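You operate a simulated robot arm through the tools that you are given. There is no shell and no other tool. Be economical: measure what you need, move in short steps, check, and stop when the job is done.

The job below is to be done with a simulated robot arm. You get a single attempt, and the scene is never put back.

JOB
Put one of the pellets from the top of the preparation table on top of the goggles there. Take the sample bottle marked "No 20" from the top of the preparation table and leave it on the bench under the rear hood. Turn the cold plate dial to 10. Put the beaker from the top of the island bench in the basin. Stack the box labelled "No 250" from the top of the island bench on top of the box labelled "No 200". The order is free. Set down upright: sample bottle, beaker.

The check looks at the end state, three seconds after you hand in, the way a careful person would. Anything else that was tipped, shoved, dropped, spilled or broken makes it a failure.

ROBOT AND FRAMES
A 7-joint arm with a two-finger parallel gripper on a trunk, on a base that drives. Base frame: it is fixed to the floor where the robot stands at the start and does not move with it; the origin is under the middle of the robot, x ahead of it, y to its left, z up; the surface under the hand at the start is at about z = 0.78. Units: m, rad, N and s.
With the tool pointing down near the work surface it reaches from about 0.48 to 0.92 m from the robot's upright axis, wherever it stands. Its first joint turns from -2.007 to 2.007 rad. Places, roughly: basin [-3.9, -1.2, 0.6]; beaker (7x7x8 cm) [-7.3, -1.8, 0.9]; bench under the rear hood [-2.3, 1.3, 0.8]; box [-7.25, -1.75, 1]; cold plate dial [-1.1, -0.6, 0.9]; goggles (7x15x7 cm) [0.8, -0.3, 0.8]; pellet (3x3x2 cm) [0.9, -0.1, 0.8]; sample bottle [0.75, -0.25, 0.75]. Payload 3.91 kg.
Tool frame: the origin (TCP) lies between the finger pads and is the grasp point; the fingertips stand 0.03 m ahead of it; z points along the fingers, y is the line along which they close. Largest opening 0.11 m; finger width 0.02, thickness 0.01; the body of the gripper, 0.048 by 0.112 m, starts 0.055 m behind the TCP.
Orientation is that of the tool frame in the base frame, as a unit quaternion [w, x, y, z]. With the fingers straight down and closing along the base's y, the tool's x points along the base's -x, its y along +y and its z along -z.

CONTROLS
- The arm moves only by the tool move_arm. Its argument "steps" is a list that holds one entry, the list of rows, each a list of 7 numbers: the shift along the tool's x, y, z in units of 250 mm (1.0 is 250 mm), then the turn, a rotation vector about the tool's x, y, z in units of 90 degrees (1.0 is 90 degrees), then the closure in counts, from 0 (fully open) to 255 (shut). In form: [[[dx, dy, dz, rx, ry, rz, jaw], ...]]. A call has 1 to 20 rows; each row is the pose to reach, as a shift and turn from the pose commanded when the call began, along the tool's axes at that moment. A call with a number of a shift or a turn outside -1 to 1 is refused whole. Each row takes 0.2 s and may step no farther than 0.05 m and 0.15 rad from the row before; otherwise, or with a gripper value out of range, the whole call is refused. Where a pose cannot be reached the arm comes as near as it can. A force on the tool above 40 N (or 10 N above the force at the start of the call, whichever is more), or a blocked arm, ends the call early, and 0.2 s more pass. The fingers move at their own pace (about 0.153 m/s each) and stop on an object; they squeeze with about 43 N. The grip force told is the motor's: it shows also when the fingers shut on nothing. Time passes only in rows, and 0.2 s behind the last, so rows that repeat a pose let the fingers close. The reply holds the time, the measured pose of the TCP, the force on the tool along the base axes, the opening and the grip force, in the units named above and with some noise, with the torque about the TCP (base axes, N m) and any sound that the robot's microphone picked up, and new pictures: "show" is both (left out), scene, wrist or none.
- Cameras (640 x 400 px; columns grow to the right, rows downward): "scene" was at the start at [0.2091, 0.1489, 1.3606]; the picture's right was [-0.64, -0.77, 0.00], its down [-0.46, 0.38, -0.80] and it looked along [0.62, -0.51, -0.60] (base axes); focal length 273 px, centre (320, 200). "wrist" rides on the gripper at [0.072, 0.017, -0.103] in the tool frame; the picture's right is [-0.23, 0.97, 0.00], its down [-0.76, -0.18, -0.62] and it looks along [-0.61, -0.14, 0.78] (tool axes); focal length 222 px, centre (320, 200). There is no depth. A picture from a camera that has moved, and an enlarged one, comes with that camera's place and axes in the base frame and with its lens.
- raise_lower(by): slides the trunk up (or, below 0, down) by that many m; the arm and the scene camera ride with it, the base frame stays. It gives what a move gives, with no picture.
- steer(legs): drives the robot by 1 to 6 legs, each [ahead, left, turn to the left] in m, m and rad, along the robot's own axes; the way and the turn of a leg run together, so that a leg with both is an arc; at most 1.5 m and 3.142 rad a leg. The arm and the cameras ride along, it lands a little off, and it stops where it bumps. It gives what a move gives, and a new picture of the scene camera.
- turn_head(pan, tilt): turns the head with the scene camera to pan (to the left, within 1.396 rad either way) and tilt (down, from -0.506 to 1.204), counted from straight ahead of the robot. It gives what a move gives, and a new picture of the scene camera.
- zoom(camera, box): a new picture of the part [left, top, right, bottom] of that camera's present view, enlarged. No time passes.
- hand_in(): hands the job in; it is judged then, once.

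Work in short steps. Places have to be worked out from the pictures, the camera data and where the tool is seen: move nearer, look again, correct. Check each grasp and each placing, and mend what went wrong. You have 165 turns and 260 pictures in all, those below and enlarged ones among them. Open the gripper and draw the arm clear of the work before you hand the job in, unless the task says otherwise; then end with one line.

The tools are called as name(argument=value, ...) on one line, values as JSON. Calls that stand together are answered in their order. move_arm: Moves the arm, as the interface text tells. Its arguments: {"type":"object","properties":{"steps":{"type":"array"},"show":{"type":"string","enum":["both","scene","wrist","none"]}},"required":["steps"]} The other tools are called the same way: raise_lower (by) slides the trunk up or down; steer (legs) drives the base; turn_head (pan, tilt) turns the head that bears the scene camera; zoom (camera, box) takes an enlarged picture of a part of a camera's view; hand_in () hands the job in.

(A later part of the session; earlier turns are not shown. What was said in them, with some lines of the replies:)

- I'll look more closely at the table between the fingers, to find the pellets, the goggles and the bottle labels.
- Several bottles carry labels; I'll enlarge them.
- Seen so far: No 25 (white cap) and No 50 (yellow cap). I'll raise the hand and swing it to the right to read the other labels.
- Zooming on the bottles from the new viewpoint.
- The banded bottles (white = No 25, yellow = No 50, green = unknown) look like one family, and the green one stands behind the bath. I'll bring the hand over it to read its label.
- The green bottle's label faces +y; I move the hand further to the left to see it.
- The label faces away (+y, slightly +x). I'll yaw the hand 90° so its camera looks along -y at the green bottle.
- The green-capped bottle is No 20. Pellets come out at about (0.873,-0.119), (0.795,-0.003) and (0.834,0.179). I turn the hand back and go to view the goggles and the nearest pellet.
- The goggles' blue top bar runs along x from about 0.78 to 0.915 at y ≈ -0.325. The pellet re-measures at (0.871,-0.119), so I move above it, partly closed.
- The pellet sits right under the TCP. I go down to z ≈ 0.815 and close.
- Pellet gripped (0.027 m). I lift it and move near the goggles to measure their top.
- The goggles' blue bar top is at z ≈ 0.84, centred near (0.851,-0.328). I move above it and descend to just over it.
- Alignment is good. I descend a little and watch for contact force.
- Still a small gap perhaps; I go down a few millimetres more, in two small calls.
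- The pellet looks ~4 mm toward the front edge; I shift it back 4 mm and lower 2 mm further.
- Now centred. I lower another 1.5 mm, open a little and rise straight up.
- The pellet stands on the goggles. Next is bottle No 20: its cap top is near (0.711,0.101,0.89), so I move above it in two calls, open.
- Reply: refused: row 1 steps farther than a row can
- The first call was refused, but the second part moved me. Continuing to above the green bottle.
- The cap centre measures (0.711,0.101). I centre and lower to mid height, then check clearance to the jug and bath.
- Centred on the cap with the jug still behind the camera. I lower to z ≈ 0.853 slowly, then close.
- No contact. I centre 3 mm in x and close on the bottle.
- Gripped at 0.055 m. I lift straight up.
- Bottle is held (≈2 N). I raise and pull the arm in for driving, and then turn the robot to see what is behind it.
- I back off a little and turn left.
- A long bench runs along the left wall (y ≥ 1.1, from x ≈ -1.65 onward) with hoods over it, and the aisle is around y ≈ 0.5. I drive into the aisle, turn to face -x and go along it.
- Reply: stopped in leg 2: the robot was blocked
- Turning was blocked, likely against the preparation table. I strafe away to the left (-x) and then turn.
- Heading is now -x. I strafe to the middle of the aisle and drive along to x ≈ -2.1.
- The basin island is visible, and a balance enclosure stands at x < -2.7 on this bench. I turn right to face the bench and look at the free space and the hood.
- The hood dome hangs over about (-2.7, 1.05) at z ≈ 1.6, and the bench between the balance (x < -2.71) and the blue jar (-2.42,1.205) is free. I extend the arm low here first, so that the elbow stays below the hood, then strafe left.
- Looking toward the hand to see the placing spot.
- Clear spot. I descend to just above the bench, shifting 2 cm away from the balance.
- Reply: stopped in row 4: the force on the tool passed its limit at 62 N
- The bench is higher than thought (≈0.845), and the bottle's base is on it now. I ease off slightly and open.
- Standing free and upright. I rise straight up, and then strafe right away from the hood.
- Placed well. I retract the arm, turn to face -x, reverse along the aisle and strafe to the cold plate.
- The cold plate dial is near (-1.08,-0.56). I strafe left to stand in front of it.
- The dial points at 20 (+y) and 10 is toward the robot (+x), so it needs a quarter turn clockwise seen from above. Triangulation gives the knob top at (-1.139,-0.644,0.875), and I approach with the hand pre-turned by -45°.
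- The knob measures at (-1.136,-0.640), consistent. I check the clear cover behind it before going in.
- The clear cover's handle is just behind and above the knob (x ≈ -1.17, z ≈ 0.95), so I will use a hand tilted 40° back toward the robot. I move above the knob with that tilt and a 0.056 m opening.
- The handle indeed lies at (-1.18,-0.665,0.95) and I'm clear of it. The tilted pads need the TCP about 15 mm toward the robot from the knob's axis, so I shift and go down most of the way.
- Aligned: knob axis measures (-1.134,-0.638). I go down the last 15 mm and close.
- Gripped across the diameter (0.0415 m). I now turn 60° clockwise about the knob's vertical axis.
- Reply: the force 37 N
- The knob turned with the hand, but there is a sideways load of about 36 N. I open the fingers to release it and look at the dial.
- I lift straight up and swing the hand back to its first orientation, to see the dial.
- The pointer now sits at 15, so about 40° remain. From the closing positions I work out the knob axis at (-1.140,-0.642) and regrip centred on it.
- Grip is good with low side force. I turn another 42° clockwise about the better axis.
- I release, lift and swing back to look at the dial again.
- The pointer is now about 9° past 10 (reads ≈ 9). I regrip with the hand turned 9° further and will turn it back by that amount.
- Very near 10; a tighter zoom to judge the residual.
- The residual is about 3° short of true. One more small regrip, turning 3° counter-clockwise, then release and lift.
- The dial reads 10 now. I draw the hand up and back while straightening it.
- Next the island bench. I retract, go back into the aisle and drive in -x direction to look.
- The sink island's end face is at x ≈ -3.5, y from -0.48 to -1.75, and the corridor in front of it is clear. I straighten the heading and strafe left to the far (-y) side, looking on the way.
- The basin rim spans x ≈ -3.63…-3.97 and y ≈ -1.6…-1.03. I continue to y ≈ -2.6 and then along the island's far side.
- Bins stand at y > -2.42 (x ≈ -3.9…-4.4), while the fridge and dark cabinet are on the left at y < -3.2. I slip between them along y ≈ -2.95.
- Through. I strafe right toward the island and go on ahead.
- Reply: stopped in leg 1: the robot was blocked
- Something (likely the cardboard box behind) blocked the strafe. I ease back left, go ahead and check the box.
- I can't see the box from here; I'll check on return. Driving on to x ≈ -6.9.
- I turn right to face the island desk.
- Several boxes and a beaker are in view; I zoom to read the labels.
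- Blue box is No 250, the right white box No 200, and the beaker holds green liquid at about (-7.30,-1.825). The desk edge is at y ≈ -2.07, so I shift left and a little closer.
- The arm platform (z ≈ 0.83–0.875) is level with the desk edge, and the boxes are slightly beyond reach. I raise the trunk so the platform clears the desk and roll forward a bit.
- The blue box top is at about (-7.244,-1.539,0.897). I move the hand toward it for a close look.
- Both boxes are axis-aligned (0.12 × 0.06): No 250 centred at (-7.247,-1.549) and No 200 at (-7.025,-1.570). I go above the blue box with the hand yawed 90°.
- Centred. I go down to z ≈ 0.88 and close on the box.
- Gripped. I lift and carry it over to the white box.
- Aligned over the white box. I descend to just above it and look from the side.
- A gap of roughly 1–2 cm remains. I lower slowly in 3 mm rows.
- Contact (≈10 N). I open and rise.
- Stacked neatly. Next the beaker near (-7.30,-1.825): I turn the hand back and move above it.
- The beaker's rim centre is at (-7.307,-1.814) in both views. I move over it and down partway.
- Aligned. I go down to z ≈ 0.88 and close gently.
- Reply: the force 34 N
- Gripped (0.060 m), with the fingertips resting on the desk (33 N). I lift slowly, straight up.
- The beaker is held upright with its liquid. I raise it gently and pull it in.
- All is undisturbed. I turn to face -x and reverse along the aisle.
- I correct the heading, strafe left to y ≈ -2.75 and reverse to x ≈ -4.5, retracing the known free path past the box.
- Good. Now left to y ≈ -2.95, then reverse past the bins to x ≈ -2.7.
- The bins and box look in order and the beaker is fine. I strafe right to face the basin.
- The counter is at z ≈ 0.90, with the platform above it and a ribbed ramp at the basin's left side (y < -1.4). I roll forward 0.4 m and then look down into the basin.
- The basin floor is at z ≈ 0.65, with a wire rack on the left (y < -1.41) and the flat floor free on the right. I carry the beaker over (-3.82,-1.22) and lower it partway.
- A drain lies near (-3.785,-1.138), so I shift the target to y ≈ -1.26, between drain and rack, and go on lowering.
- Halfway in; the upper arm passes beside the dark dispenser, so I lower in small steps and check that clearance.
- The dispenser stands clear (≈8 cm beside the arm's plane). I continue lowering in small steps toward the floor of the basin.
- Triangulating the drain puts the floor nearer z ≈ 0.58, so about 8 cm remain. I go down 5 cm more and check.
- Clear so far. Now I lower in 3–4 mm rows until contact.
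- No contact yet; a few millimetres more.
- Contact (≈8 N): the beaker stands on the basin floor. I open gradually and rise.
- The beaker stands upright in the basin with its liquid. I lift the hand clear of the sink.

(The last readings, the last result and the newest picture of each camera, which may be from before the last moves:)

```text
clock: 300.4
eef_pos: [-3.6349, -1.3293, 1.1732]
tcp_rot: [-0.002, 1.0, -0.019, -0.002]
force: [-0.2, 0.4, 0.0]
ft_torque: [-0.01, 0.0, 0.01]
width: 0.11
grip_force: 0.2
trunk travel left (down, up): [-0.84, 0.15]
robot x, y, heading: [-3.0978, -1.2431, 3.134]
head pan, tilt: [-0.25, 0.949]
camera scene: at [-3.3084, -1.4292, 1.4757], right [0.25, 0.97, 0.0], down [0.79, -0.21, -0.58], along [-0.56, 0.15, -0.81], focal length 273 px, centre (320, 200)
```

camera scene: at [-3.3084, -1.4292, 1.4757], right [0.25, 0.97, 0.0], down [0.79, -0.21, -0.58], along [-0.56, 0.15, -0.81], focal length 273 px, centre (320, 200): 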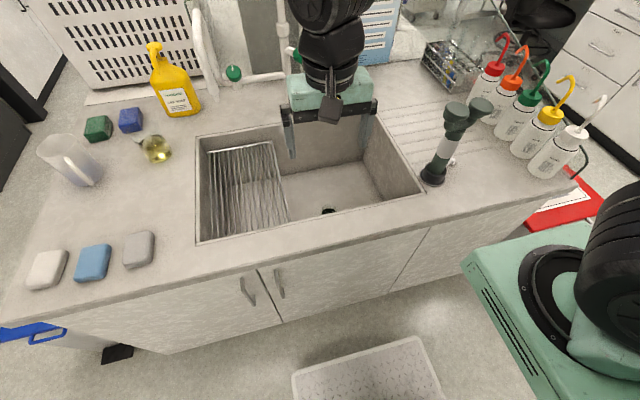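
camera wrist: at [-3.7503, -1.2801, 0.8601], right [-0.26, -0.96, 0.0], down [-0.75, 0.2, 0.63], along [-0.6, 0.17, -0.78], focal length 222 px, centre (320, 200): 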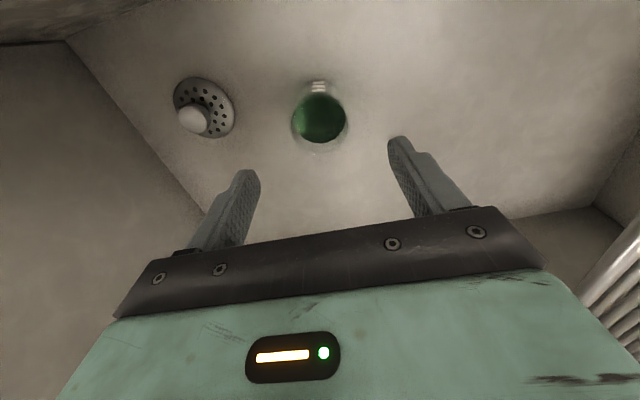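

The beaker is in place and all around the sink is undisturbed. I back away and take a last look toward the preparation table, where the base was once blocked.

steer(legs=[[-0.42, 0, 0], [0, -1.45, 0], [0, 0, -1.57], [0, 0, -1.57], [1.3, 0, 0]])

turn_head(pan=-0.1, tilt=0.3)

```text
clock: 323.5
eef_pos: [-0.8381, 0.3346, 1.1737]
tcp_rot: [0.002, 0.007, 1.0, -0.002]
force: [0.1, -0.4, 0.0]
ft_torque: [-0.03, 0.02, 0.01]
width: 0.1101
grip_force: 0.1
trunk travel left (down, up): [-0.84, 0.15]
robot x, y, heading: [-1.3771, 0.2338, 0.017]
head pan, tilt: [-0.25, 0.949]
camera scene: at [-1.1679, 0.4242, 1.4756], right [-0.23, -0.97, 0.0], down [-0.79, 0.19, -0.58], along [0.57, -0.13, -0.81], focal length 273 px, centre (320, 200)
```

scene: 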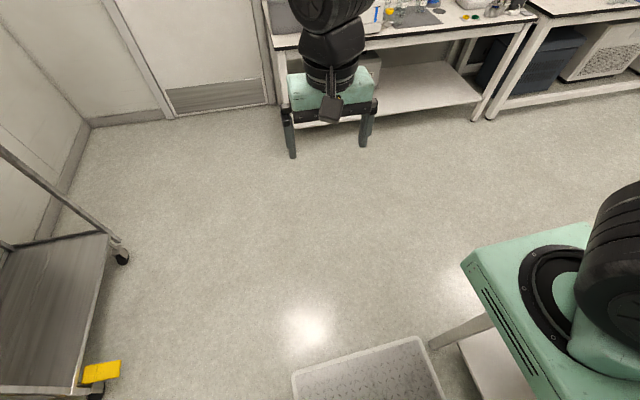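

```text
clock: 324.6
eef_pos: [-0.839, 0.3334, 1.1741]
tcp_rot: [0.002, 0.006, 1.0, -0.002]
force: [0.6, 0.1, 0.0]
ft_torque: [0.0, 0.02, -0.01]
width: 0.1098
grip_force: 0.1
trunk travel left (down, up): [-0.84, 0.15]
robot x, y, heading: [-1.3733, 0.2306, 0.021]
head pan, tilt: [-0.099, 0.3]
camera scene: at [-1.1456, 0.4333, 1.5314], right [-0.08, -1.0, 0.0], down [-0.3, 0.02, -0.95], along [0.95, -0.08, -0.3], focal length 273 px, centre (320, 200)
```

scene: 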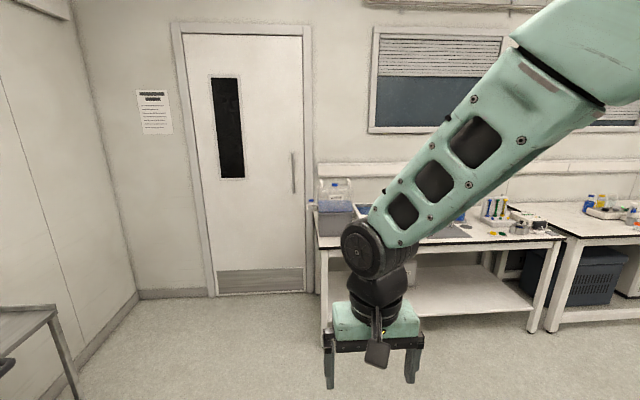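

zoom(camera="scene", box=[300, 165, 400, 255])

turn_head(pan=-0.75, tilt=0.45)

```text
4.44 times, centred on (350, 210) of scene
camera zoom: at [-1.1456, 0.4333, 1.5314], right [-0.08, -1.0, 0.0], down [-0.3, 0.02, -0.95], along [0.95, -0.08, -0.3], focal length 1215 px, centre (187, 156)
```

zoom: 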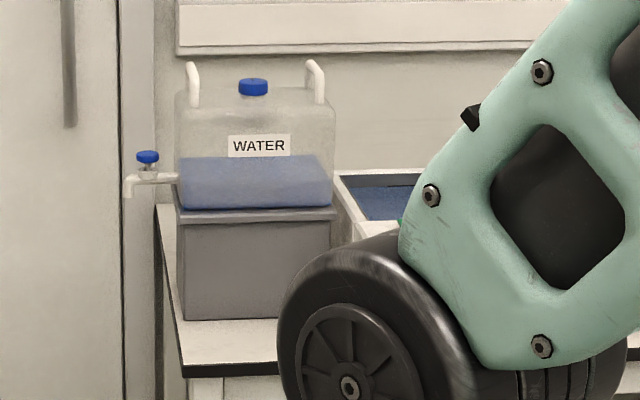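

```text
clock: 325.6
eef_pos: [-0.8382, 0.334, 1.1734]
tcp_rot: [0.002, 0.006, 1.0, -0.001]
force: [-1.1, 0.3, -0.3]
ft_torque: [0.02, 0.03, 0.01]
width: 0.1099
grip_force: 0.0
trunk travel left (down, up): [-0.84, 0.15]
robot x, y, heading: [-1.3769, 0.2345, 0.023]
head pan, tilt: [-0.75, 0.45]
camera scene: at [-1.1703, 0.3795, 1.5176], right [-0.67, -0.74, 0.0], down [-0.32, 0.29, -0.9], along [0.67, -0.6, -0.44], focal length 273 px, centre (320, 200)
```

scene: 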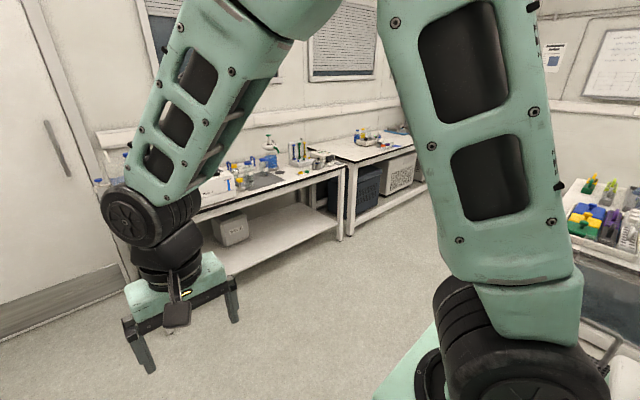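

The jug and preparation table are in order, the gripper is open and the arm is clear of everything. All five tasks are done, so I hand in.

hand_in()

```text
The job is handed in.
```

All five parts are done and handed in: pellet on the goggles, bottle No 20 upright on the rear-hood bench, cold plate dial at 10, beaker upright in the basin and box No 250 on No 200. The base was blocked twice on the way, and later views of the jug, bins and cardboard box showed them upright and in place.
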